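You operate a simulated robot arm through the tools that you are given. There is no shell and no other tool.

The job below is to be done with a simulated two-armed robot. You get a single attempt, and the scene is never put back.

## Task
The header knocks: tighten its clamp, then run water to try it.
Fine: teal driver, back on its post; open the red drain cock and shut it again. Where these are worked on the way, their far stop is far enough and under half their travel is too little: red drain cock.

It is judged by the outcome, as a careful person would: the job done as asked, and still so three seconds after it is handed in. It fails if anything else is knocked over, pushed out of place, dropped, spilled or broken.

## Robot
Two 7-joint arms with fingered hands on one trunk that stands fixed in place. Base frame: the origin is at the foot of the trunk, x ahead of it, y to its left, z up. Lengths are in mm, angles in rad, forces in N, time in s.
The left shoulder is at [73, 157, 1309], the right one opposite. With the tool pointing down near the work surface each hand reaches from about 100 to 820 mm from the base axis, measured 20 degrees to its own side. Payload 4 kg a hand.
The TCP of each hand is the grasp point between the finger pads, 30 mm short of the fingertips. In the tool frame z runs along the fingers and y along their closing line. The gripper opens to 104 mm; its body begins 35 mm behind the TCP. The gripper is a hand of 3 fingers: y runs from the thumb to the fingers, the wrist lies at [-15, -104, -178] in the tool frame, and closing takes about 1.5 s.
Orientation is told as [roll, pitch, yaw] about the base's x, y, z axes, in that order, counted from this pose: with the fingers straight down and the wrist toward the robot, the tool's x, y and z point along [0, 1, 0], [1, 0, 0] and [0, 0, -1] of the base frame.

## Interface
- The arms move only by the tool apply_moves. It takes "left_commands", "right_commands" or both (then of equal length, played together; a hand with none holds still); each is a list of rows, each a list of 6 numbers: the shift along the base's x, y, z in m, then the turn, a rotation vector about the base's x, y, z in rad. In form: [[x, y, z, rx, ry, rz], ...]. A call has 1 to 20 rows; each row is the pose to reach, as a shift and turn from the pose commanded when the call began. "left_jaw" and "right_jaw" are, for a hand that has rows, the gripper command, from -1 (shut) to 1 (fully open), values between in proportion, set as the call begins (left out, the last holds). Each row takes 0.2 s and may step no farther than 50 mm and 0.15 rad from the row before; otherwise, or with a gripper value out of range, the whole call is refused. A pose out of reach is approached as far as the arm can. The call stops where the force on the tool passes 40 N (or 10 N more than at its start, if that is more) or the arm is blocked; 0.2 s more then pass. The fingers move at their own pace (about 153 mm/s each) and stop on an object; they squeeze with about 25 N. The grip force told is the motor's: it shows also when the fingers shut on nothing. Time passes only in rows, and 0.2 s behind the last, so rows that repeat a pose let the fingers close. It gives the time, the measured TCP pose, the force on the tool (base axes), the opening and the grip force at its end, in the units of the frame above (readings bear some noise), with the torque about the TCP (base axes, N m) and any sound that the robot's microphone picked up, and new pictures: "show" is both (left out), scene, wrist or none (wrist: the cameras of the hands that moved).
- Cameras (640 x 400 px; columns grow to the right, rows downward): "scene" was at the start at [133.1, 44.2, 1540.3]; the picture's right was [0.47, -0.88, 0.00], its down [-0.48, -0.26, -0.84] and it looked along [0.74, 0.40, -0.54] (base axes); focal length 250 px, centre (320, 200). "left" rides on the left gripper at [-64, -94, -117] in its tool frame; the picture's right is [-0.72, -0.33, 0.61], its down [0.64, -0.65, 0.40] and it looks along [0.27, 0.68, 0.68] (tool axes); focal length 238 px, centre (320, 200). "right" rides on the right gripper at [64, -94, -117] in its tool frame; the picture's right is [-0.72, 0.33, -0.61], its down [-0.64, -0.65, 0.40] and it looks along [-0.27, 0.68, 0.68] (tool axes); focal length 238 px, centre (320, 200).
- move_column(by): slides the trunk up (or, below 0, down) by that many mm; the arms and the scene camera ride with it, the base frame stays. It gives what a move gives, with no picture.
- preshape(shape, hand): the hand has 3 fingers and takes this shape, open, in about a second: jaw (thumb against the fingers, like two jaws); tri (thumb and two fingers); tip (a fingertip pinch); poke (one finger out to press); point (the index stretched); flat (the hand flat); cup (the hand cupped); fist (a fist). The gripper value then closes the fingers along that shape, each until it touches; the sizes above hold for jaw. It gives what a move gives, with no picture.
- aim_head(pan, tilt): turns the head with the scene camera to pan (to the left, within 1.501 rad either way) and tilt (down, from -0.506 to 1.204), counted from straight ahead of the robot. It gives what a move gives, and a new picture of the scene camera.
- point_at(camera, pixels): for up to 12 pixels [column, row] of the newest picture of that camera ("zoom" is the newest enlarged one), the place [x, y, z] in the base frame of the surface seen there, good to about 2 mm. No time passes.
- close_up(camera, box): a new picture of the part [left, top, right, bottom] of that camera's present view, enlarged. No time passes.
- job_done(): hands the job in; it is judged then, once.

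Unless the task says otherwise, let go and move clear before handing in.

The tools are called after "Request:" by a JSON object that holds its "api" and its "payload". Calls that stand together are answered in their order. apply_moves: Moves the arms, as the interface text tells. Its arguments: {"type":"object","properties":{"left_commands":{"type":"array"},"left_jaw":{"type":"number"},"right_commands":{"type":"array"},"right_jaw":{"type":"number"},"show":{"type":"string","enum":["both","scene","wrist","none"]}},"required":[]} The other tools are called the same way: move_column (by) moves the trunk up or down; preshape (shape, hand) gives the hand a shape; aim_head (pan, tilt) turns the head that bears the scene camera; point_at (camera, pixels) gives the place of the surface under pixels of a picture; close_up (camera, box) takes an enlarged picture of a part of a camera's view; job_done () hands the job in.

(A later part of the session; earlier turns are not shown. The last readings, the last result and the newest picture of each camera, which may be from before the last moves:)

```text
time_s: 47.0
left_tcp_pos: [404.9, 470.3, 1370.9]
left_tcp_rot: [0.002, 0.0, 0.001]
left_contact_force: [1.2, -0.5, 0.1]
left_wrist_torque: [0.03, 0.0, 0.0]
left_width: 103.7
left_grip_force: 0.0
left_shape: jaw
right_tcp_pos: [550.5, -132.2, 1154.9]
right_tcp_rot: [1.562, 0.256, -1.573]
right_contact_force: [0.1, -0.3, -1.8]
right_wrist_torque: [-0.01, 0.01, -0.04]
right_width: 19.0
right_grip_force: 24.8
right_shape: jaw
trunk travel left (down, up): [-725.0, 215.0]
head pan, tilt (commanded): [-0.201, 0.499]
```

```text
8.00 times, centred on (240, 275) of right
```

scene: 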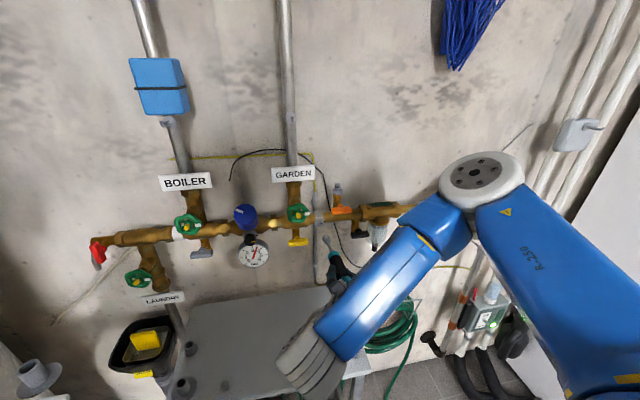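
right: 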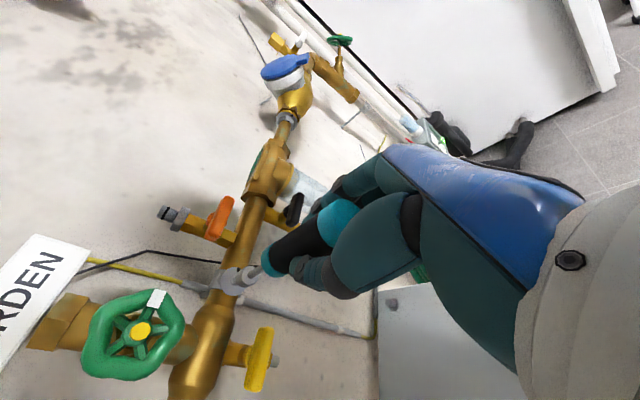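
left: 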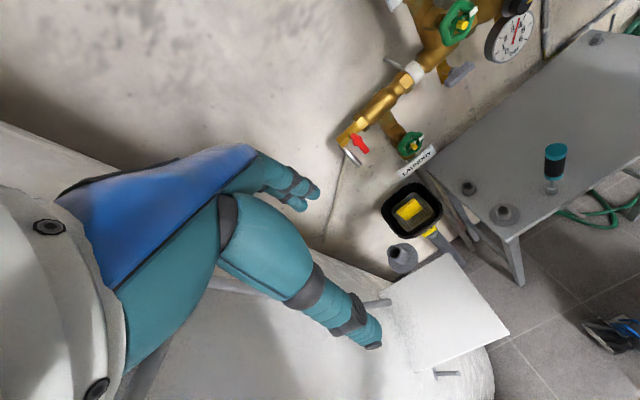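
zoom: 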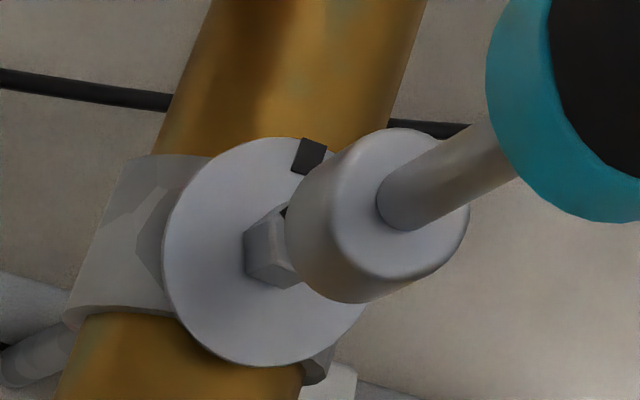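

Fits give the socket axis at (−130.8,1154.5) versus the washer/nut at (−133.2,1154.3), so I'll shift y −2.4 mm and advance until just before the nut face, then step in slowly watching force.

Request:
{"api": "apply_moves", "payload": {"right_commands": [[0, -0.0024, 0.0002, 0, 0, 0], [0.008, -0.0024, 0.0002, 0, 0, 0], [0.016, -0.0024, 0.0002, 0, 0, 0], [0.016, -0.0024, 0.0002, 0, 0, 0]], "show": "wrist"}}

Request:
{"api": "close_up", "payload": {"camera": "right", "box": [205, 235, 275, 305]}}

Request:
{"api": "close_up", "payload": {"camera": "scene", "box": [305, 205, 345, 255]}}

```text
time_s: 48.0
left_tcp_pos: [405.6, 469.8, 1371.7]
left_tcp_rot: [0.0, 0.0, 0.001]
left_contact_force: [-0.2, 0.0, -0.5]
left_wrist_torque: [0.02, -0.03, 0.0]
left_width: 103.4
left_grip_force: 0.0
left_shape: jaw
right_tcp_pos: [566.2, -135.2, 1155.2]
right_tcp_rot: [1.564, 0.256, -1.571]
right_contact_force: [0.2, -0.2, -1.0]
right_wrist_torque: [0.01, 0.05, -0.03]
right_width: 19.3
right_grip_force: 24.8
right_shape: jaw
trunk travel left (down, up): [-725.0, 215.0]
head pan, tilt (commanded): [-0.201, 0.499]
```

right: 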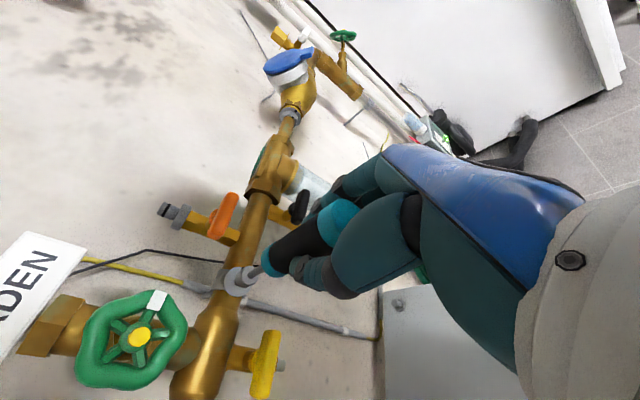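

```text
5.71 times, centred on (240, 270) of right
```

zoom: 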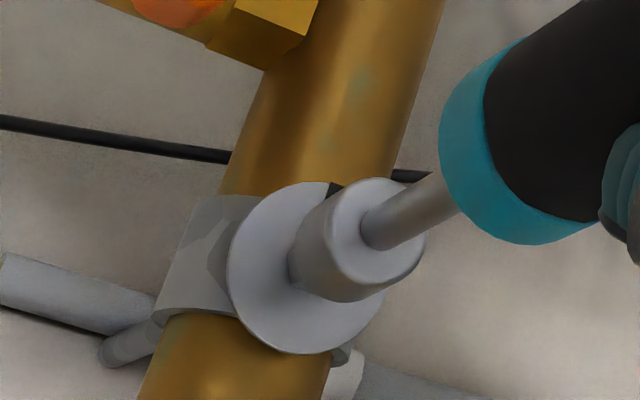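

```text
8.00 times, centred on (325, 230) of scene
```

zoom: 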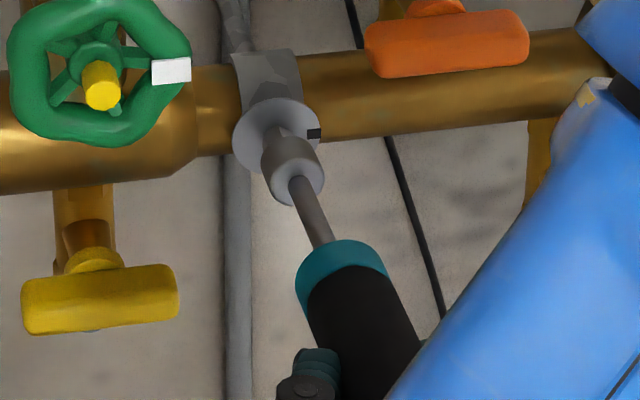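

Alignment looks right in both views. I'll step in 1.5 mm at a time up to about 9 mm and watch the force.

Request:
{"api": "apply_moves", "payload": {"right_commands": [[0.002, 0, 0, 0, 0, 0], [0.004, 0, 0, 0, 0, 0], [0.005, 0, 0, 0, 0, 0], [0.006, 0, 0, 0, 0, 0], [0.007, 0, 0, 0, 0, 0], [0.008, 0, 0, 0, 0, 0], [0.009, 0, 0, 0, 0, 0]], "show": "none"}}

Request:
{"api": "close_up", "payload": {"camera": "right", "box": [205, 235, 275, 305]}}

Request:
{"api": "close_up", "payload": {"camera": "scene", "box": [305, 205, 345, 255]}}

```text
time_s: 49.6
left_tcp_pos: [405.7, 469.5, 1371.5]
left_tcp_rot: [0.001, 0.001, 0.002]
left_contact_force: [0.7, 0.5, -0.6]
left_wrist_torque: [0.0, -0.02, -0.03]
left_width: 103.5
left_grip_force: 0.0
left_shape: jaw
right_tcp_pos: [573.7, -134.2, 1154.9]
right_tcp_rot: [1.562, 0.257, -1.573]
right_contact_force: [-0.8, 0.1, -1.4]
right_wrist_torque: [0.03, 0.01, 0.05]
right_width: 19.2
right_grip_force: 24.9
right_shape: jaw
trunk travel left (down, up): [-725.0, 215.0]
head pan, tilt (commanded): [-0.201, 0.499]
```

```text
5.71 times, centred on (240, 270) of right
```

zoom: 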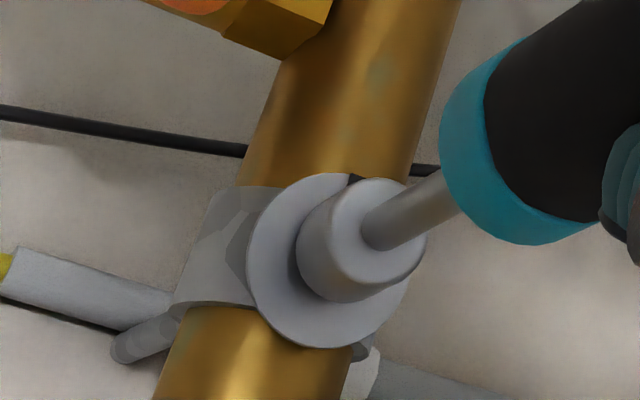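

```text
8.00 times, centred on (325, 230) of scene
```

zoom: 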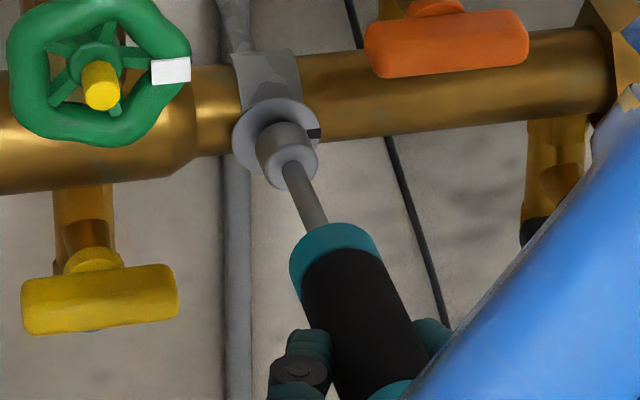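

No force and the socket has slipped over the nut head (tip ≈711 past face 708). I'll keep stepping in toward the washer.

Request:
{"api": "apply_moves", "payload": {"right_commands": [[0.001, 0, 0, 0, 0, 0], [0.002, 0, 0, 0, 0, 0], [0.003, 0, 0, 0, 0, 0], [0.004, 0, 0, 0, 0, 0], [0.005, 0, 0, 0, 0, 0], [0.006, 0, 0, 0, 0, 0]], "show": "none"}}

Request:
{"api": "close_up", "payload": {"camera": "scene", "box": [305, 205, 345, 255]}}

```text
time_s: 51.0
left_tcp_pos: [401.2, 469.9, 1373.4]
left_tcp_rot: [0.001, -0.004, 0.0]
left_contact_force: [0.3, -0.5, 0.2]
left_wrist_torque: [0.03, 0.01, -0.01]
left_width: 103.6
left_grip_force: 0.0
left_shape: jaw
right_tcp_pos: [576.9, -134.8, 1156.4]
right_tcp_rot: [1.565, 0.254, -1.572]
right_contact_force: [-20.4, 1.6, -5.6]
right_wrist_torque: [0.01, 0.18, -0.04]
right_width: 20.2
right_grip_force: 24.6
right_shape: jaw
trunk travel left (down, up): [-725.0, 215.0]
head pan, tilt (commanded): [-0.201, 0.499]
```

```text
8.00 times, centred on (325, 230) of scene
```

zoom: 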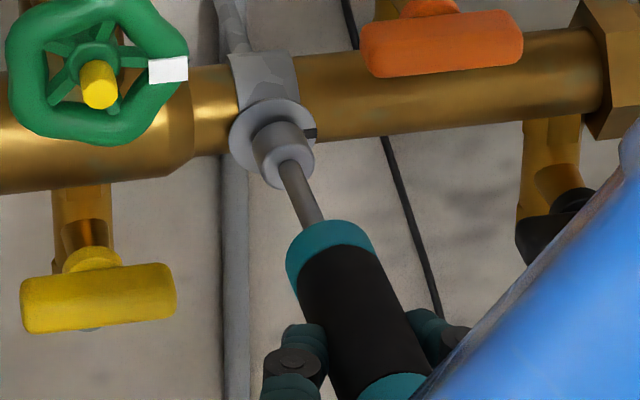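

A 20 N push appears at TCP x≈577 (tip ≈714), so the socket is seated on the nut. I'll relax the push to a light press and start turning clockwise (+rx) a little, watching torque.

Request:
{"api": "apply_moves", "payload": {"right_commands": [[-0.002, 0, 0, 0, 0, 0], [-0.003, 0, 0, 0, 0, 0], [-0.003, 0, 0, 0.07, 0, 0], [-0.003, 0, 0, 0.14, 0, 0]], "show": "none"}}

Request:
{"api": "close_up", "payload": {"camera": "scene", "box": [310, 205, 335, 235]}}

Request:
{"api": "close_up", "payload": {"camera": "right", "box": [205, 235, 275, 305]}}

```text
time_s: 52.0
left_tcp_pos: [403.5, 469.0, 1372.5]
left_tcp_rot: [-0.001, -0.003, 0.002]
left_contact_force: [0.5, -0.9, -0.3]
left_wrist_torque: [0.04, -0.03, -0.01]
left_width: 103.5
left_grip_force: 0.0
left_shape: jaw
right_tcp_pos: [575.3, -135.4, 1156.3]
right_tcp_rot: [1.562, 0.395, -1.57]
right_contact_force: [-11.1, 0.1, -1.7]
right_wrist_torque: [-0.05, 0.09, -0.05]
right_width: 19.9
right_grip_force: 24.7
right_shape: jaw
trunk travel left (down, up): [-725.0, 215.0]
head pan, tilt (commanded): [-0.201, 0.499]
```

```text
13.33 times, centred on (322, 220) of scene
```

zoom: 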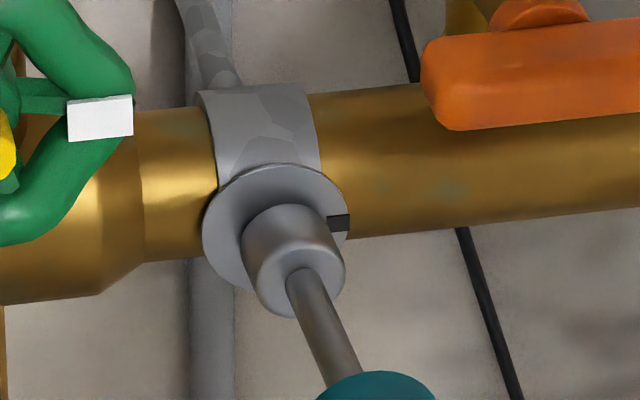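

```text
5.71 times, centred on (240, 270) of right
```

zoom: 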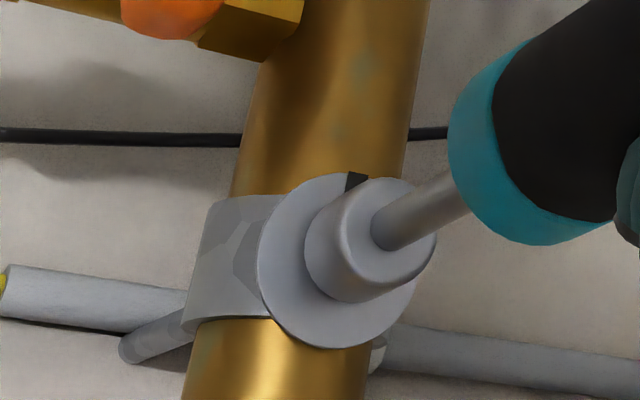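

Turning 0.14 rad met only −0.05 N·m. I'll keep turning clockwise under the light press and watch torque and depth.

Request:
{"api": "apply_moves", "payload": {"right_commands": [[0, 0, 0, 0.08, 0, 0], [0, 0, 0, 0.16, 0, 0], [0, 0, 0, 0.24, 0, 0]], "show": "none"}}

Request:
{"api": "apply_moves", "payload": {"right_commands": [[0, 0, 0, 0.08, 0, 0], [0, 0, 0, 0.16, 0, 0], [0, 0, 0, 0.24, 0, 0]], "show": "none"}}

```text
time_s: 52.9
left_tcp_pos: [404.1, 470.0, 1372.9]
left_tcp_rot: [0.001, -0.001, -0.001]
left_contact_force: [-0.1, 0.1, -0.1]
left_wrist_torque: [0.01, -0.01, -0.02]
left_width: 103.6
left_grip_force: 0.0
left_shape: jaw
right_tcp_pos: [575.3, -134.1, 1157.3]
right_tcp_rot: [1.562, 0.636, -1.574]
right_contact_force: [-11.4, 0.6, -3.6]
right_wrist_torque: [0.02, 0.14, -0.07]
right_width: 20.0
right_grip_force: 25.4
right_shape: jaw
trunk travel left (down, up): [-725.0, 215.0]
head pan, tilt (commanded): [-0.201, 0.499]
```

```text
time_s: 53.6
left_tcp_pos: [403.1, 467.4, 1373.1]
left_tcp_rot: [0.0, -0.003, 0.001]
left_contact_force: [-0.9, -0.2, 0.4]
left_wrist_torque: [0.01, -0.02, -0.01]
left_width: 103.7
left_grip_force: 0.1
left_shape: jaw
right_tcp_pos: [575.6, -134.9, 1155.9]
right_tcp_rot: [1.561, 0.879, -1.573]
right_contact_force: [-11.4, -0.9, -3.8]
right_wrist_torque: [-0.04, 0.21, -0.1]
right_width: 20.1
right_grip_force: 25.5
right_shape: jaw
trunk travel left (down, up): [-725.0, 215.0]
head pan, tilt (commanded): [-0.201, 0.499]
```

36° turned with little torque and no axial drop. I'll continue clockwise in smaller groups to see whether torque rises near mark alignment.

Request:
{"api": "apply_moves", "payload": {"right_commands": [[0, 0, 0, 0.08, 0, 0], [0, 0, 0, 0.16, 0, 0]], "show": "none"}}

Request:
{"api": "apply_moves", "payload": {"right_commands": [[0, 0, 0, 0.08, 0, 0], [0, 0, 0, 0.16, 0, 0]], "show": "wrist"}}

```text
time_s: 54.2
left_tcp_pos: [403.6, 468.5, 1373.1]
left_tcp_rot: [0.001, -0.003, 0.002]
left_contact_force: [-0.1, -0.3, 0.3]
left_wrist_torque: [0.03, 0.0, 0.02]
left_width: 103.8
left_grip_force: 0.1
left_shape: jaw
right_tcp_pos: [576.0, -135.3, 1156.3]
right_tcp_rot: [1.56, 1.039, -1.573]
right_contact_force: [-11.1, -1.7, -5.6]
right_wrist_torque: [-0.09, 0.25, -0.1]
right_width: 19.7
right_grip_force: 24.8
right_shape: jaw
trunk travel left (down, up): [-725.0, 215.0]
head pan, tilt (commanded): [-0.201, 0.499]
```

```text
time_s: 54.9
left_tcp_pos: [403.9, 468.9, 1373.1]
left_tcp_rot: [0.002, -0.002, 0.0]
left_contact_force: [0.5, -0.8, 0.5]
left_wrist_torque: [0.0, -0.01, -0.02]
left_width: 103.7
left_grip_force: 0.1
left_shape: jaw
right_tcp_pos: [576.3, -135.1, 1156.1]
right_tcp_rot: [1.559, 1.199, -1.575]
right_contact_force: [-11.3, -1.6, -5.1]
right_wrist_torque: [-0.08, 0.28, -0.11]
right_width: 20.3
right_grip_force: 24.9
right_shape: jaw
trunk travel left (down, up): [-725.0, 215.0]
head pan, tilt (commanded): [-0.201, 0.499]
```

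right: 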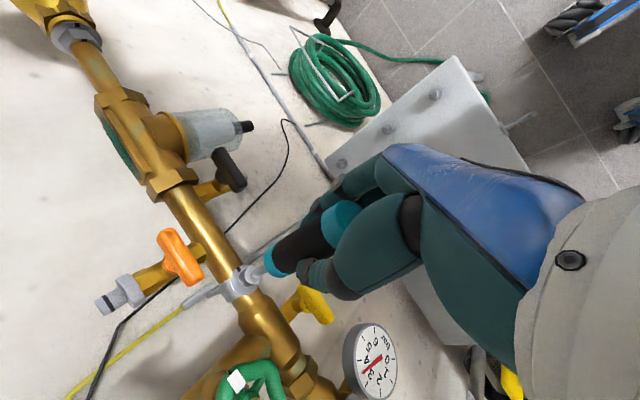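

54° turned, torque still below 0.1 N·m. I'll back the socket off along its axis and look at the nut's mark to see if it turned.

Request:
{"api": "apply_moves", "payload": {"right_commands": [[-0.004, 0, 0, 0, 0, 0], [-0.008, 0, 0, 0, 0, 0], [-0.016, 0, 0, 0, 0, 0], [-0.026, 0, 0, 0, 0, 0], [-0.036, 0, 0, 0, 0, 0]], "show": "none"}}

Request:
{"api": "close_up", "payload": {"camera": "scene", "box": [305, 205, 345, 255]}}

Request:
{"api": "close_up", "payload": {"camera": "right", "box": [195, 240, 295, 310]}}

```text
time_s: 56.0
left_tcp_pos: [406.7, 469.0, 1371.7]
left_tcp_rot: [-0.001, 0.0, 0.0]
left_contact_force: [-0.3, -1.1, 0.7]
left_wrist_torque: [-0.02, 0.02, 0.01]
left_width: 104.1
left_grip_force: 0.0
left_shape: jaw
right_tcp_pos: [542.3, -133.8, 1154.6]
right_tcp_rot: [1.556, 1.196, -1.577]
right_contact_force: [-0.5, 0.1, 0.2]
right_wrist_torque: [0.03, -0.01, -0.01]
right_width: 19.4
right_grip_force: 25.5
right_shape: jaw
trunk travel left (down, up): [-725.0, 215.0]
head pan, tilt (commanded): [-0.201, 0.499]
```

```text
8.00 times, centred on (325, 230) of scene
```

zoom: 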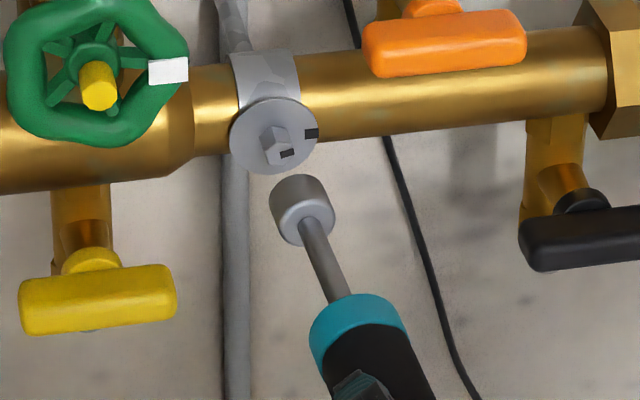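

```text
5.71 times, centred on (245, 275) of right
```

zoom: 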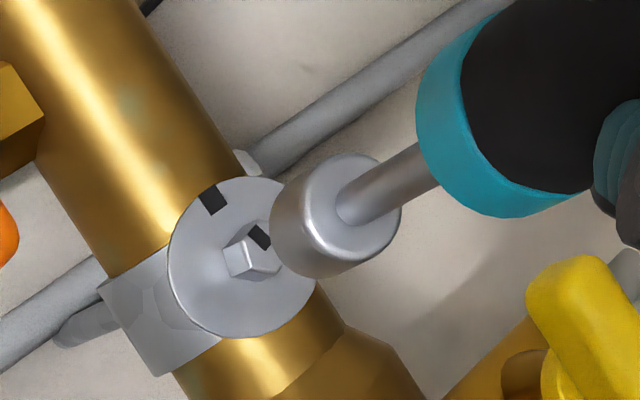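

The nut did turn: its mark at scene-zoom (288,152) is now near horizontal. I'll zoom in closer to compare it with the washer mark.

Request:
{"api": "close_up", "payload": {"camera": "scene", "box": [317, 214, 329, 228]}}

Request:
{"api": "close_up", "payload": {"camera": "right", "box": [222, 268, 250, 302]}}

```text
16.00 times, centred on (323, 221) of scene
```

zoom: 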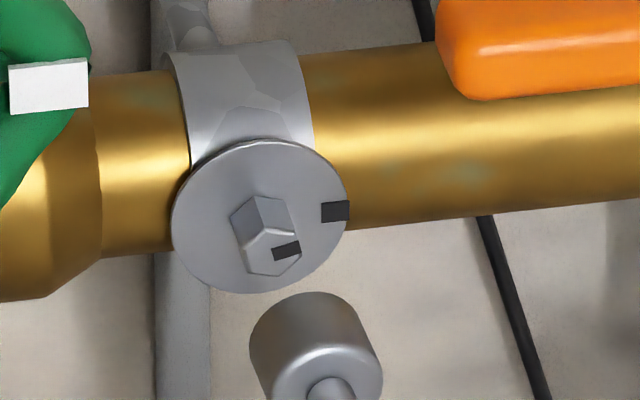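

```text
11.76 times, centred on (236, 285) of right
```

zoom: 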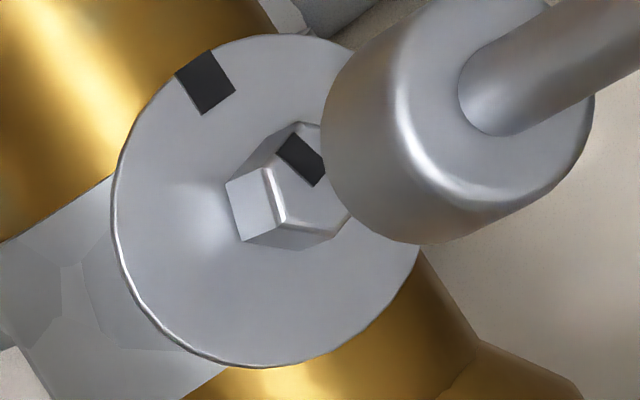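

The nut mark is now within roughly 10° of the washer mark, but I felt no firm stop yet. I'll re-engage the socket and keep turning clockwise, checking torque for the stop.

Request:
{"api": "apply_moves", "payload": {"right_commands": [[0.01, 0, 0, 0, 0, 0], [0.02, 0, 0, 0, 0, 0], [0.026, 0, 0, 0, 0, 0], [0.03, 0, 0, 0, 0, 0], [0.033, 0, 0, 0, 0, 0], [0.036, 0, 0, 0, 0, 0]], "show": "none"}}

Request:
{"api": "apply_moves", "payload": {"right_commands": [[0, 0, 0, 0.05, 0, 0], [0, 0, 0, 0.1, 0, 0]], "show": "none"}}

Request:
{"api": "apply_moves", "payload": {"right_commands": [[0, 0, 0, 0.05, 0, 0], [0, 0, 0, 0.1, 0, 0]], "show": "none"}}

```text
time_s: 57.5
left_tcp_pos: [404.9, 469.6, 1371.8]
left_tcp_rot: [-0.001, 0.0, 0.0]
left_contact_force: [-0.2, 0.3, 0.5]
left_wrist_torque: [0.03, -0.04, -0.02]
left_width: 103.5
left_grip_force: 0.0
left_shape: jaw
right_tcp_pos: [578.5, -135.4, 1154.6]
right_tcp_rot: [1.557, 1.195, -1.578]
right_contact_force: [0.6, 0.9, -0.5]
right_wrist_torque: [0.04, 0.05, 0.02]
right_width: 19.6
right_grip_force: 25.0
right_shape: jaw
trunk travel left (down, up): [-725.0, 215.0]
head pan, tilt (commanded): [-0.201, 0.499]
```

```text
time_s: 58.0
left_tcp_pos: [405.4, 468.5, 1371.3]
left_tcp_rot: [0.0, 0.0, -0.002]
left_contact_force: [0.0, -0.4, 0.7]
left_wrist_torque: [-0.02, 0.04, 0.0]
left_width: 103.7
left_grip_force: 0.1
left_shape: jaw
right_tcp_pos: [578.1, -133.4, 1155.3]
right_tcp_rot: [1.554, 1.295, -1.582]
right_contact_force: [0.8, 0.1, -0.5]
right_wrist_torque: [-0.11, 0.04, -0.03]
right_width: 19.5
right_grip_force: 25.7
right_shape: jaw
trunk travel left (down, up): [-725.0, 215.0]
head pan, tilt (commanded): [-0.201, 0.499]
```

```text
time_s: 58.6
left_tcp_pos: [406.3, 468.8, 1370.8]
left_tcp_rot: [0.0, 0.0, -0.001]
left_contact_force: [-1.0, 0.0, 1.2]
left_wrist_torque: [0.01, 0.01, 0.0]
left_width: 103.7
left_grip_force: 0.1
left_shape: jaw
right_tcp_pos: [577.8, -134.5, 1154.6]
right_tcp_rot: [1.549, 1.396, -1.586]
right_contact_force: [0.1, -0.6, -0.3]
right_wrist_torque: [-0.14, 0.02, 0.0]
right_width: 19.2
right_grip_force: 25.2
right_shape: jaw
trunk travel left (down, up): [-725.0, 215.0]
head pan, tilt (commanded): [-0.201, 0.499]
```

The socket sits on the nut without axial force now and torque has risen to −0.14 N·m. I'll continue clockwise in small steps with a slight forward press.

Request:
{"api": "apply_moves", "payload": {"right_commands": [[0.002, 0, 0, 0.05, 0, 0], [0.002, 0, 0, 0.1, 0, 0]], "show": "none"}}

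Request:
{"api": "apply_moves", "payload": {"right_commands": [[0, 0, 0, 0.05, 0, 0], [0, 0, 0, 0.1, 0, 0]], "show": "none"}}

Request:
{"api": "apply_moves", "payload": {"right_commands": [[0, 0, 0, 0.05, 0, 0], [0, 0, 0, 0.1, 0, 0]], "show": "none"}}

```text
time_s: 59.2
left_tcp_pos: [404.0, 469.1, 1371.6]
left_tcp_rot: [0.0, -0.001, 0.0]
left_contact_force: [-0.4, 0.5, 0.4]
left_wrist_torque: [0.0, 0.01, 0.02]
left_width: 103.8
left_grip_force: 0.1
left_shape: jaw
right_tcp_pos: [578.6, -134.3, 1155.2]
right_tcp_rot: [1.523, 1.497, -1.611]
right_contact_force: [-5.5, -0.9, -2.4]
right_wrist_torque: [-0.1, 0.13, -0.02]
right_width: 19.4
right_grip_force: 24.9
right_shape: jaw
trunk travel left (down, up): [-725.0, 215.0]
head pan, tilt (commanded): [-0.201, 0.499]
```

```text
time_s: 59.9
left_tcp_pos: [403.8, 468.5, 1372.4]
left_tcp_rot: [0.0, -0.002, 0.0]
left_contact_force: [-0.6, -0.2, 0.1]
left_wrist_torque: [0.02, -0.02, -0.02]
left_width: 103.5
left_grip_force: 0.1
left_shape: jaw
right_tcp_pos: [578.0, -135.7, 1155.0]
right_tcp_rot: [-1.459, 1.544, 1.693]
right_contact_force: [-7.8, -1.0, -3.3]
right_wrist_torque: [-0.15, 0.17, -0.02]
right_width: 19.3
right_grip_force: 25.3
right_shape: jaw
trunk travel left (down, up): [-725.0, 215.0]
head pan, tilt (commanded): [-0.201, 0.499]
```

```text
time_s: 60.5
left_tcp_pos: [404.1, 467.8, 1373.4]
left_tcp_rot: [0.001, -0.002, -0.001]
left_contact_force: [-0.1, -0.7, 0.4]
left_wrist_torque: [0.01, -0.01, 0.04]
left_width: 103.4
left_grip_force: 0.0
left_shape: jaw
right_tcp_pos: [578.8, -135.8, 1155.5]
right_tcp_rot: [-1.558, 1.443, 1.592]
right_contact_force: [-7.1, -3.6, -3.7]
right_wrist_torque: [-0.2, 0.2, -0.07]
right_width: 19.3
right_grip_force: 24.6
right_shape: jaw
trunk travel left (down, up): [-725.0, 215.0]
head pan, tilt (commanded): [-0.201, 0.499]
```

Torque is climbing (−0.20 N·m). I'll keep on in small steps.

Request:
{"api": "apply_moves", "payload": {"right_commands": [[0, 0, 0, 0.05, 0, 0], [0, 0, 0, 0.1, 0, 0]], "show": "none"}}

Request:
{"api": "apply_moves", "payload": {"right_commands": [[0, 0, 0, 0.05, 0, 0], [0, 0, 0, 0.1, 0, 0]], "show": "none"}}

Request:
{"api": "apply_moves", "payload": {"right_commands": [[0, 0, 0, 0.05, 0, 0], [0, 0, 0, 0.1, 0, 0]], "show": "both"}}

```text
time_s: 61.0
left_tcp_pos: [405.9, 468.5, 1373.5]
left_tcp_rot: [0.001, -0.001, 0.0]
left_contact_force: [-0.1, 0.0, -0.8]
left_wrist_torque: [0.04, 0.01, 0.01]
left_width: 104.0
left_grip_force: 0.2
left_shape: jaw
right_tcp_pos: [578.8, -137.0, 1154.2]
right_tcp_rot: [-1.566, 1.344, 1.584]
right_contact_force: [-7.7, -5.1, -6.2]
right_wrist_torque: [-0.25, 0.33, -0.06]
right_width: 19.5
right_grip_force: 24.9
right_shape: jaw
trunk travel left (down, up): [-725.0, 215.0]
head pan, tilt (commanded): [-0.201, 0.499]
```

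```text
time_s: 61.6
left_tcp_pos: [405.5, 465.8, 1372.9]
left_tcp_rot: [0.004, -0.001, 0.001]
left_contact_force: [0.5, 1.2, 0.3]
left_wrist_torque: [0.02, -0.03, 0.01]
left_width: 103.6
left_grip_force: 0.0
left_shape: jaw
right_tcp_pos: [578.5, -139.1, 1154.2]
right_tcp_rot: [-1.568, 1.242, 1.581]
right_contact_force: [-7.8, -5.3, -8.3]
right_wrist_torque: [-0.35, 0.35, -0.09]
right_width: 19.1
right_grip_force: 25.3
right_shape: jaw
trunk travel left (down, up): [-725.0, 215.0]
head pan, tilt (commanded): [-0.201, 0.499]
```

```text
time_s: 62.2
left_tcp_pos: [405.1, 465.5, 1372.5]
left_tcp_rot: [0.003, -0.001, -0.002]
left_contact_force: [-0.4, 0.0, -0.4]
left_wrist_torque: [-0.01, -0.03, 0.04]
left_width: 103.7
left_grip_force: 0.0
left_shape: jaw
right_tcp_pos: [579.8, -138.1, 1155.7]
right_tcp_rot: [-1.569, 1.143, 1.58]
right_contact_force: [-7.9, -6.5, -9.5]
right_wrist_torque: [-0.42, 0.46, -0.08]
right_width: 18.9
right_grip_force: 25.5
right_shape: jaw
trunk travel left (down, up): [-725.0, 215.0]
head pan, tilt (commanded): [-0.201, 0.499]
```

scene: 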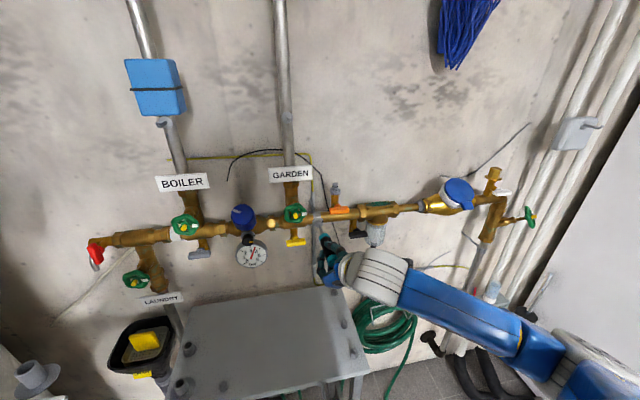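
right: 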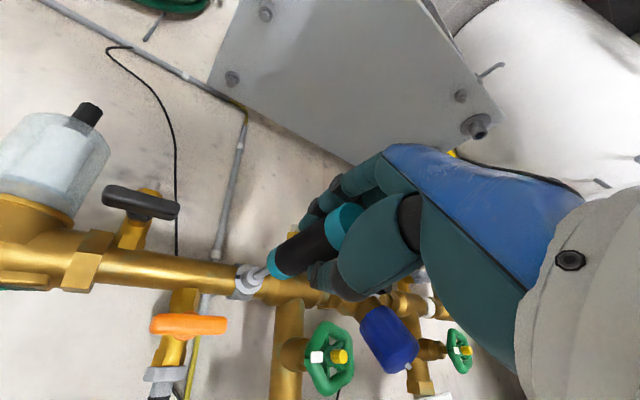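

Torque has climbed to −0.42 N·m and lateral force is building, which feels like the stop. I'll pull the socket straight off and inspect the mark.

Request:
{"api": "apply_moves", "payload": {"right_commands": [[-0.004, -0.002, -0.001, 0, 0, 0], [-0.01, -0.002, -0.001, 0, 0, 0], [-0.018, -0.002, -0.001, 0, 0, 0], [-0.028, -0.002, -0.001, 0, 0, 0], [-0.038, -0.002, -0.001, 0, 0, 0]], "show": "none"}}

Request:
{"api": "close_up", "payload": {"camera": "scene", "box": [315, 210, 331, 228]}}

Request:
{"api": "close_up", "payload": {"camera": "right", "box": [220, 255, 270, 305]}}

```text
time_s: 63.5
left_tcp_pos: [404.9, 470.0, 1372.7]
left_tcp_rot: [0.0, 0.002, 0.001]
left_contact_force: [-0.1, -1.2, 0.2]
left_wrist_torque: [0.01, 0.0, -0.01]
left_width: 103.6
left_grip_force: 0.1
left_shape: jaw
right_tcp_pos: [541.3, -138.1, 1154.4]
right_tcp_rot: [-1.575, 1.146, 1.573]
right_contact_force: [-0.2, -0.2, -0.2]
right_wrist_torque: [0.02, 0.0, 0.0]
right_width: 18.7
right_grip_force: 25.2
right_shape: jaw
trunk travel left (down, up): [-725.0, 215.0]
head pan, tilt (commanded): [-0.201, 0.499]
```

```text
16.00 times, centred on (323, 219) of scene
```

zoom: 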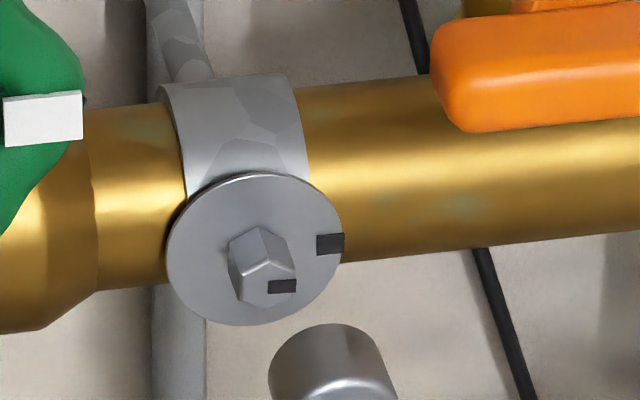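

```text
8.00 times, centred on (245, 280) of right
```

zoom: 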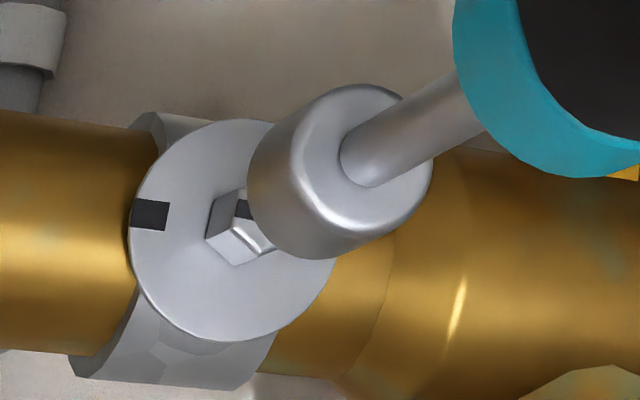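

The nut mark is now level with the washer mark (scene-zoom (282,286) vs (330,243)), and in the last stroke it moved only ~10° while torque rose, so it's at its stop. I'll measure the mark's angle more exactly.

Request:
{"api": "close_up", "payload": {"camera": "scene", "box": [318, 214, 328, 226]}}

Request:
{"api": "point_at", "payload": {"camera": "zoom", "pixels": [[320, 300], [300, 300], [340, 300], [380, 200], [340, 240], [260, 180], [300, 220], [420, 200], [280, 330], [360, 330]]}}

```text
16.00 times, centred on (323, 220) of scene
```

zoom: 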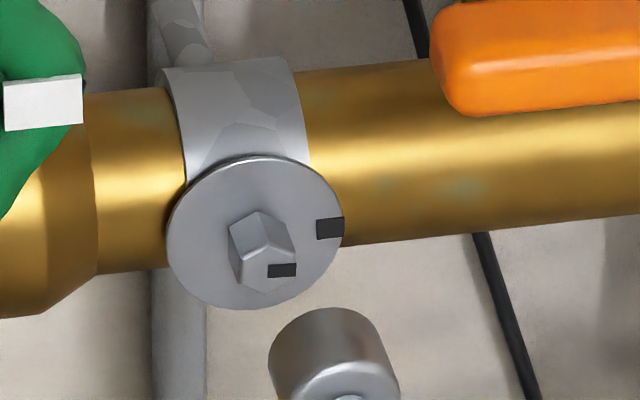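

```text
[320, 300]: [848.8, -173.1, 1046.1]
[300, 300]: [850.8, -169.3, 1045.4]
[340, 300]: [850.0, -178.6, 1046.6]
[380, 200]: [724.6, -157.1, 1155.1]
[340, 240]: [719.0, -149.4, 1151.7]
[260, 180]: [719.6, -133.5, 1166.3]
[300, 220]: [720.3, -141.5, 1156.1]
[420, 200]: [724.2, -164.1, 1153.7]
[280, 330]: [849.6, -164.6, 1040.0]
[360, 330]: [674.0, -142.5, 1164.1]
```

Both marks are parallel and level (nut mark (268–296, 271), washer mark (316–344, 228)), and the torque showed a firm stop, so the clamp is tight. Now I'll retrace the path: retreat, roll back 0.44 rad, and then raise.

Request:
{"api": "apply_moves", "payload": {"right_commands": [[-0.02, 0.001, 0, 0, 0, 0], [-0.037, 0.0024, 0.001, 0, 0, 0], [-0.037, 0.0024, 0.001, -0.11, 0, 0], [-0.037, 0.0024, 0.001, -0.22, 0, 0], [-0.037, 0.0024, 0.001, -0.33, 0, 0], [-0.037, 0.0024, 0.001, -0.44, 0, 0], [-0.037, 0.0054, 0.035, -0.44, 0, 0], [-0.037, 0.0084, 0.07, -0.44, 0, 0], [-0.032, 0.0084, 0.11, -0.44, 0, 0], [-0.032, 0.0084, 0.151, -0.44, 0, 0]], "show": "both"}}

```text
time_s: 65.7
left_tcp_pos: [406.5, 470.7, 1371.3]
left_tcp_rot: [0.001, 0.001, -0.001]
left_contact_force: [-0.3, -0.1, -0.8]
left_wrist_torque: [-0.04, -0.02, -0.01]
left_width: 104.0
left_grip_force: 0.1
left_shape: jaw
right_tcp_pos: [509.8, -126.6, 1307.6]
right_tcp_rot: [1.372, 1.554, -1.763]
right_contact_force: [-0.2, 0.3, -0.5]
right_wrist_torque: [0.01, 0.05, 0.03]
right_width: 18.7
right_grip_force: 25.1
right_shape: jaw
trunk travel left (down, up): [-725.0, 215.0]
head pan, tilt (commanded): [-0.201, 0.499]
```

scene: 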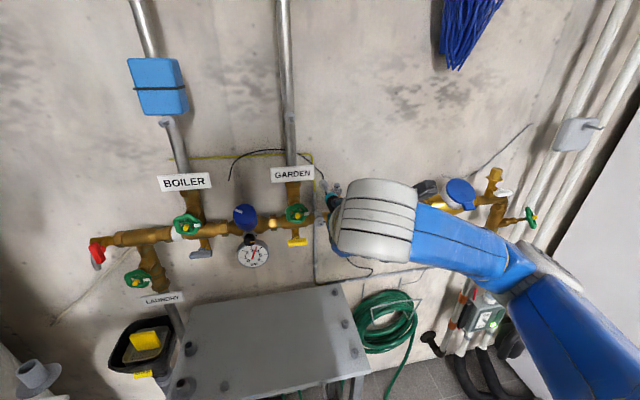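
right: 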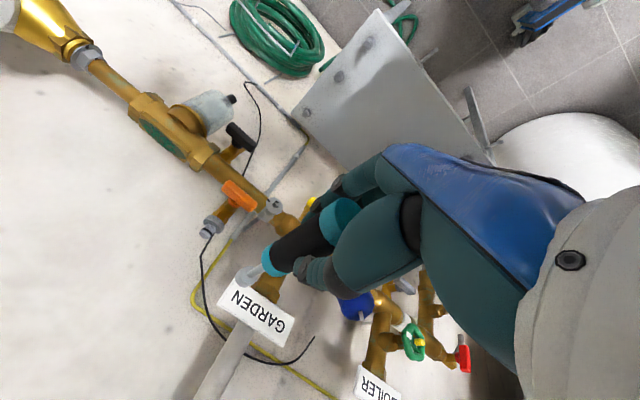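

Pose matches the earlier waypoint (510,−127,1307). I'll unwind the flange turn back the way it came.

Request:
{"api": "apply_moves", "payload": {"right_commands": [[0, 0, 0, -0.1198, -0.0005, 0.0725], [0, 0, 0, -0.2396, -0.001, 0.145], [0, 0, 0, -0.3594, -0.0014, 0.2174], [0, 0, 0, -0.4792, -0.0019, 0.2898], [0, 0, 0, -0.599, -0.0024, 0.3623], [0, 0, 0, -0.7188, -0.0029, 0.4347], [0, 0, 0, -0.8386, -0.0033, 0.5072], [0, 0, 0, -0.9584, -0.0038, 0.5796], [0, 0, 0, -1.0782, -0.0043, 0.652], [0, 0, 0, -1.198, -0.0048, 0.7245], [0, 0, 0, -1.3178, -0.0052, 0.797]], "show": "none"}}

Request:
{"api": "apply_moves", "payload": {"right_commands": [[0, 0, 0, -0.1198, -0.0005, 0.0725], [0, 0, 0, -0.2396, -0.001, 0.145], [0, 0, 0, -0.3594, -0.0014, 0.2174], [0, 0, 0, -0.4792, -0.0019, 0.2898], [0, 0, 0, -0.599, -0.0024, 0.3623], [0, 0, 0, -0.7188, -0.0029, 0.4347], [0, 0, 0, -0.8386, -0.0033, 0.5072], [0, 0, 0, -0.9584, -0.0038, 0.5796], [0, 0, 0, -1.0782, -0.0043, 0.652], [0, 0, 0, -1.198, -0.0048, 0.7245], [0, 0, 0, -1.3178, -0.0052, 0.797], [0, 0, 0, -1.41, -0.0056, 0.8528]], "show": "both"}}

```text
time_s: 68.0
left_tcp_pos: [405.6, 470.4, 1371.1]
left_tcp_rot: [0.002, 0.001, 0.001]
left_contact_force: [-0.3, -0.5, -0.2]
left_wrist_torque: [0.0, 0.02, -0.03]
left_width: 103.6
left_grip_force: 0.2
left_shape: jaw
right_tcp_pos: [509.9, -128.9, 1304.8]
right_tcp_rot: [1.103, 0.281, -1.097]
right_contact_force: [0.2, 0.4, -1.5]
right_wrist_torque: [-0.03, 0.05, -0.03]
right_width: 18.7
right_grip_force: 25.4
right_shape: jaw
trunk travel left (down, up): [-725.0, 215.0]
head pan, tilt (commanded): [-0.201, 0.499]
```

```text
time_s: 70.7
left_tcp_pos: [405.5, 469.8, 1371.6]
left_tcp_rot: [-0.001, 0.0, -0.001]
left_contact_force: [0.1, 0.9, -0.5]
left_wrist_torque: [0.02, -0.01, 0.01]
left_width: 103.4
left_grip_force: 0.1
left_shape: jaw
right_tcp_pos: [510.0, -128.3, 1304.9]
right_tcp_rot: [-0.06, -0.482, 0.068]
right_contact_force: [-0.2, -0.2, -0.5]
right_wrist_torque: [0.01, 0.02, 0.0]
right_width: 18.7
right_grip_force: 25.1
right_shape: jaw
trunk travel left (down, up): [-725.0, 215.0]
head pan, tilt (commanded): [-0.201, 0.499]
```

scene: 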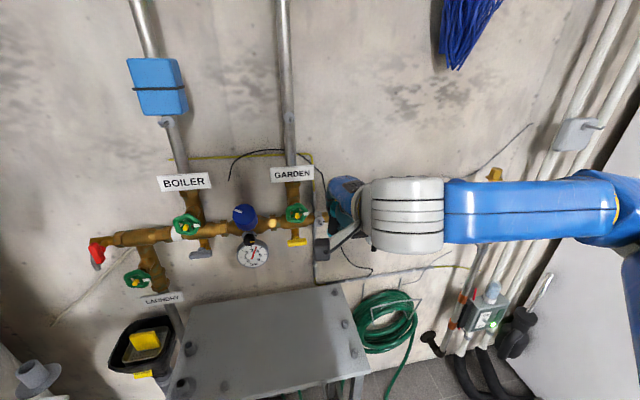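
right: 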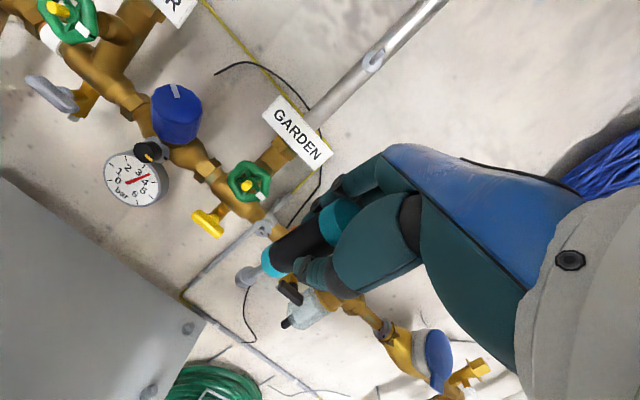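

Back at the tilted tool-down pose. I'll level the tool and travel to above the post, staying well over the table.

Request:
{"api": "apply_moves", "payload": {"right_commands": [[0, 0, 0, 0.0106, 0.1209, -0.0131], [0, 0, 0, 0.0212, 0.2418, -0.0261], [0, 0, 0, 0.0318, 0.3627, -0.0392], [0, 0, 0, 0.0424, 0.4836, -0.0522], [0.0, 0.04, -0.02, 0.0424, 0.4836, -0.0522], [0.0, 0.08, -0.045, 0.0424, 0.4836, -0.0522], [0.0, 0.12, -0.07, 0.0424, 0.4836, -0.0522], [0.0, 0.16, -0.1, 0.0424, 0.4836, -0.0522], [0.0, 0.2, -0.13, 0.0424, 0.4836, -0.0522], [0.005, 0.235, -0.16, 0.0424, 0.4836, -0.0522], [0.01, 0.265, -0.19, 0.0424, 0.4836, -0.0522], [0.016, 0.287, -0.215, 0.0424, 0.4836, -0.0522]], "show": "wrist"}}

Request:
{"api": "aim_head", "payload": {"pan": 0.2, "tilt": 0.75}}

```text
time_s: 73.2
left_tcp_pos: [406.8, 472.1, 1371.5]
left_tcp_rot: [-0.003, 0.0, -0.001]
left_contact_force: [0.4, 0.4, 0.3]
left_wrist_torque: [-0.01, 0.0, 0.0]
left_width: 103.9
left_grip_force: 0.1
left_shape: jaw
right_tcp_pos: [525.2, 161.0, 1089.7]
right_tcp_rot: [0.001, 0.0, -0.003]
right_contact_force: [-0.4, 0.2, -1.2]
right_wrist_torque: [-0.01, 0.0, -0.03]
right_width: 18.2
right_grip_force: 25.1
right_shape: jaw
trunk travel left (down, up): [-725.0, 215.0]
head pan, tilt (commanded): [-0.201, 0.499]
```

right: 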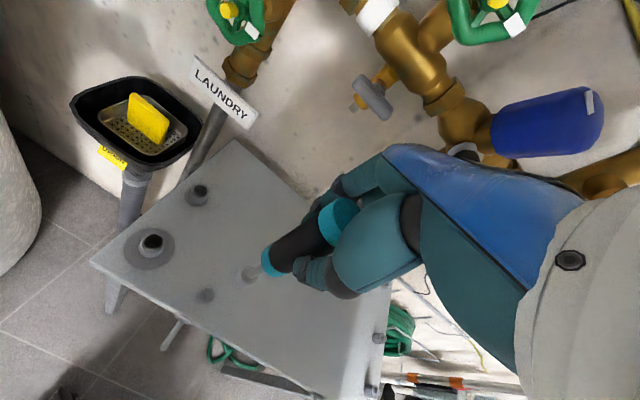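

```text
time_s: 74.1
left_tcp_pos: [406.9, 470.7, 1371.7]
left_tcp_rot: [-0.002, 0.001, 0.0]
left_contact_force: [0.1, -0.1, 0.0]
left_wrist_torque: [0.01, 0.0, -0.02]
left_width: 103.9
left_grip_force: 0.1
left_shape: jaw
right_tcp_pos: [524.8, 159.0, 1090.3]
right_tcp_rot: [0.001, 0.001, -0.003]
right_contact_force: [0.8, -0.5, -0.3]
right_wrist_torque: [0.03, 0.03, -0.02]
right_width: 18.3
right_grip_force: 24.7
right_shape: jaw
trunk travel left (down, up): [-725.0, 215.0]
head pan, tilt (commanded): [0.201, 0.75]
```

scene: 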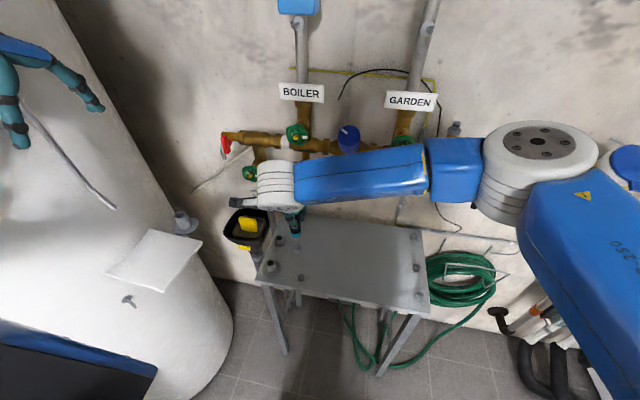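

The hand is above the post; grip width has shrunk a bit (18.3), so the driver may have shifted in the grip. I'll zoom in from three cameras to check its tilt and tip against the peg.

Request:
{"api": "close_up", "payload": {"camera": "scene", "box": [270, 200, 330, 310]}}

Request:
{"api": "close_up", "payload": {"camera": "left", "box": [510, 50, 610, 210]}}

Request:
{"api": "close_up", "payload": {"camera": "right", "box": [180, 190, 380, 320]}}

```text
3.64 times, centred on (300, 255) of scene
```

zoom: 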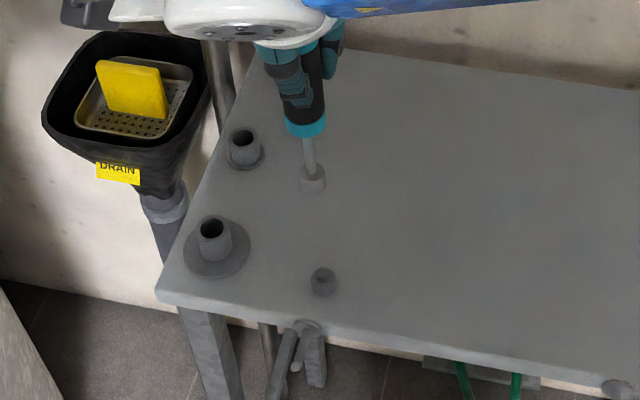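

```text
2.50 times, centred on (560, 130) of left
```

zoom: 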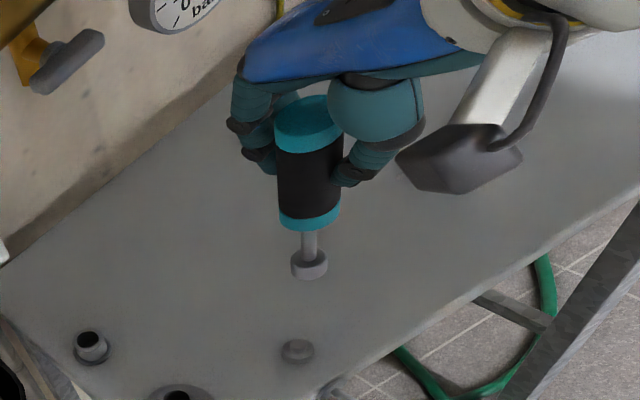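

```text
3.08 times, centred on (280, 255) of right
```

zoom: 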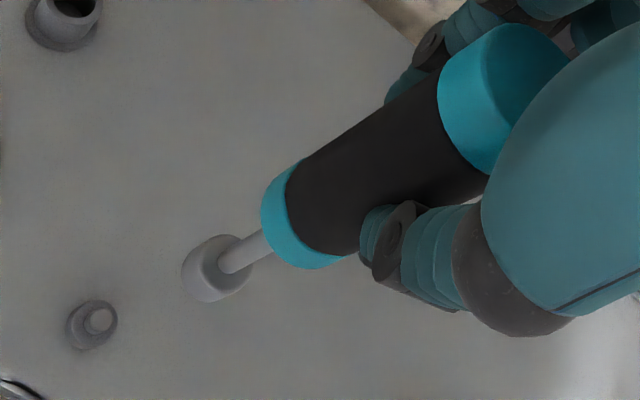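

I'll measure the driver axis (handle end, shaft, socket) and the peg from the scene and left cameras.

Request:
{"api": "close_up", "payload": {"camera": "scene", "box": [285, 220, 325, 290]}}

Request:
{"api": "point_at", "payload": {"camera": "left", "pixels": [[559, 156], [554, 155], [564, 156], [559, 146], [559, 136], [548, 122], [569, 122], [559, 127], [554, 188], [554, 192], [556, 95]]}}

```text
5.71 times, centred on (305, 255) of scene
```

zoom: 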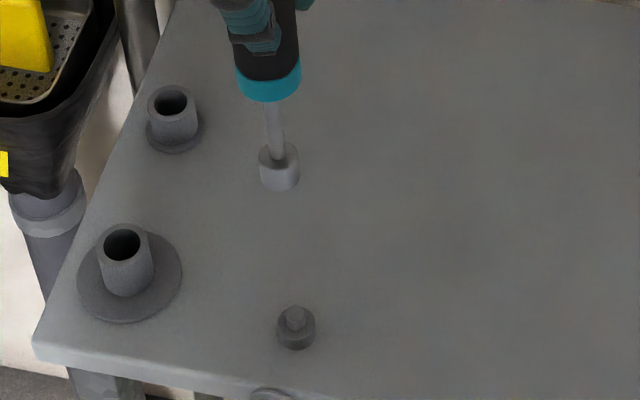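

```text
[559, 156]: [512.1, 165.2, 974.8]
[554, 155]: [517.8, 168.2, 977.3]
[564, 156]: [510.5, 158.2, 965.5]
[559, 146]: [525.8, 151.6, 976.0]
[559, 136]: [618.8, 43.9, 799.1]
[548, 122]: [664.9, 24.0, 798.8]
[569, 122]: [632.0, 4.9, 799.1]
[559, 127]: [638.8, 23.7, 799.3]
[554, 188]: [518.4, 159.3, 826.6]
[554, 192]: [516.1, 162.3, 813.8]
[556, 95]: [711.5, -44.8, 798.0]
```

I'll query the scene zoom along the driver.

Request:
{"api": "point_at", "payload": {"camera": "zoom", "pixels": [[279, 185], [262, 172], [297, 172], [279, 170], [277, 148], [274, 125], [268, 98], [238, 82], [300, 75], [267, 60], [295, 315], [297, 345]]}}

Request:
{"api": "point_at", "payload": {"camera": "left", "pixels": [[555, 155], [550, 155], [561, 155], [555, 158], [555, 146], [555, 143], [555, 138], [545, 134], [566, 134], [555, 120], [551, 187], [551, 192]]}}

```text
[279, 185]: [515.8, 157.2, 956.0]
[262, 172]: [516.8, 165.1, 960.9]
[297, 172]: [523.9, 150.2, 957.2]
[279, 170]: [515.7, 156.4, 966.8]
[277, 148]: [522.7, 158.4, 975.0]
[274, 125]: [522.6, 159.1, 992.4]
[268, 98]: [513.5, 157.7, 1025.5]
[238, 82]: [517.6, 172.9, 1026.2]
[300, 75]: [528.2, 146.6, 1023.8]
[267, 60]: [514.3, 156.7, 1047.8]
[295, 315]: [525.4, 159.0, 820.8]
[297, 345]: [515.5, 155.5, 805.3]
```

```text
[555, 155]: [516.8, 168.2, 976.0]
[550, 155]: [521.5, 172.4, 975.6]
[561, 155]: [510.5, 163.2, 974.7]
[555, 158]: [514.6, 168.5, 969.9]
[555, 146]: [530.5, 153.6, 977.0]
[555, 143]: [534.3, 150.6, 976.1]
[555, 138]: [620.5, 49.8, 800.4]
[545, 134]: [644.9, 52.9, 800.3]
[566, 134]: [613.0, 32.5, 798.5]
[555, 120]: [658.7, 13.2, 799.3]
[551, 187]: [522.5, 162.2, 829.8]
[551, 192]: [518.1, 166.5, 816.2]
```

Socket axis measures (525,159.1) and the peg (525.4,159.0), with the tip about 135 mm below the TCP. I'll descend until the tip is ~9 mm above the peg and re-check.

Request:
{"api": "apply_moves", "payload": {"right_commands": [[0, 0, -0.035, 0, 0, 0], [0, 0, -0.07, 0, 0, 0], [0, 0, -0.1, 0, 0, 0], [0, 0, -0.125, 0, 0, 0], [0, 0, -0.125, 0, 0, 0]], "show": "wrist"}}

Request:
{"api": "close_up", "payload": {"camera": "scene", "box": [285, 250, 315, 290]}}

Request:
{"api": "close_up", "payload": {"camera": "left", "box": [530, 140, 580, 210]}}

Request:
{"api": "close_up", "payload": {"camera": "right", "box": [210, 240, 280, 300]}}

```text
time_s: 75.3
left_tcp_pos: [406.3, 468.6, 1370.9]
left_tcp_rot: [-0.002, 0.0, 0.001]
left_contact_force: [0.2, -1.0, 0.3]
left_wrist_torque: [0.01, -0.02, -0.03]
left_width: 103.6
left_grip_force: 0.1
left_shape: jaw
right_tcp_pos: [525.7, 158.8, 964.9]
right_tcp_rot: [0.001, 0.001, -0.003]
right_contact_force: [0.1, -0.3, -0.7]
right_wrist_torque: [0.01, 0.0, 0.02]
right_width: 18.6
right_grip_force: 25.1
right_shape: jaw
trunk travel left (down, up): [-725.0, 215.0]
head pan, tilt (commanded): [0.201, 0.75]
```

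right: 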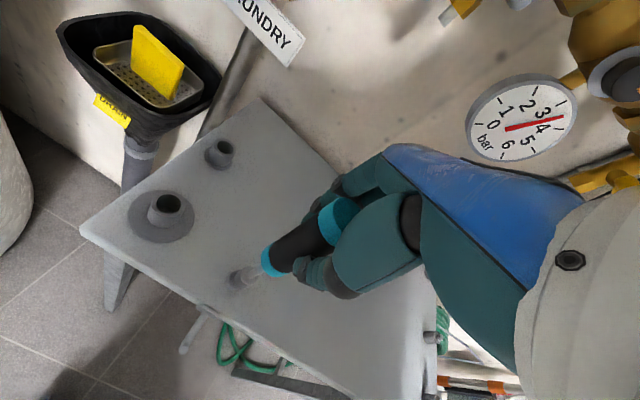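

```text
10.00 times, centred on (300, 270) of scene
```

zoom: 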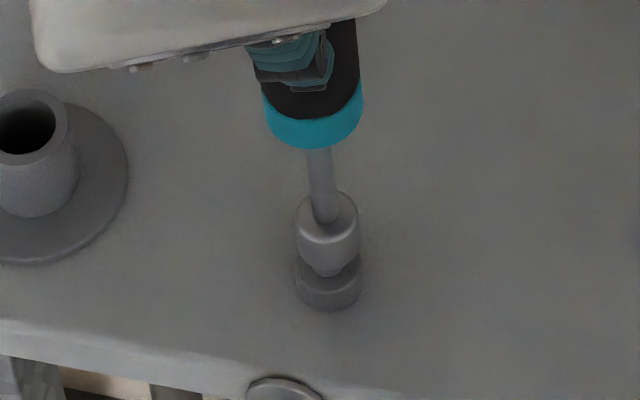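

```text
5.71 times, centred on (555, 175) of left
```

zoom: 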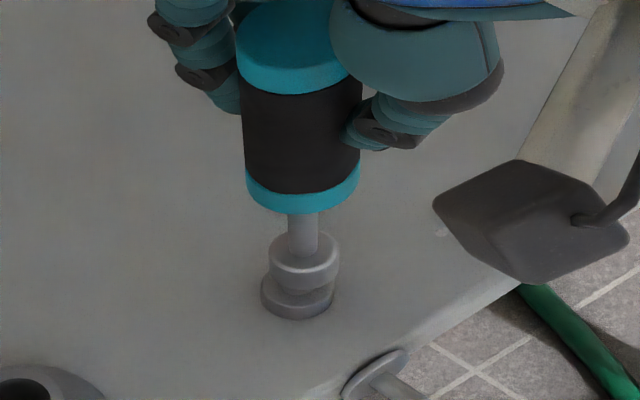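

```text
6.67 times, centred on (245, 270) of right
```

zoom: 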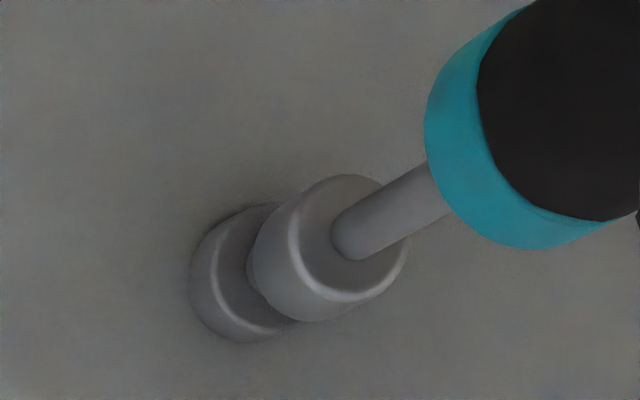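

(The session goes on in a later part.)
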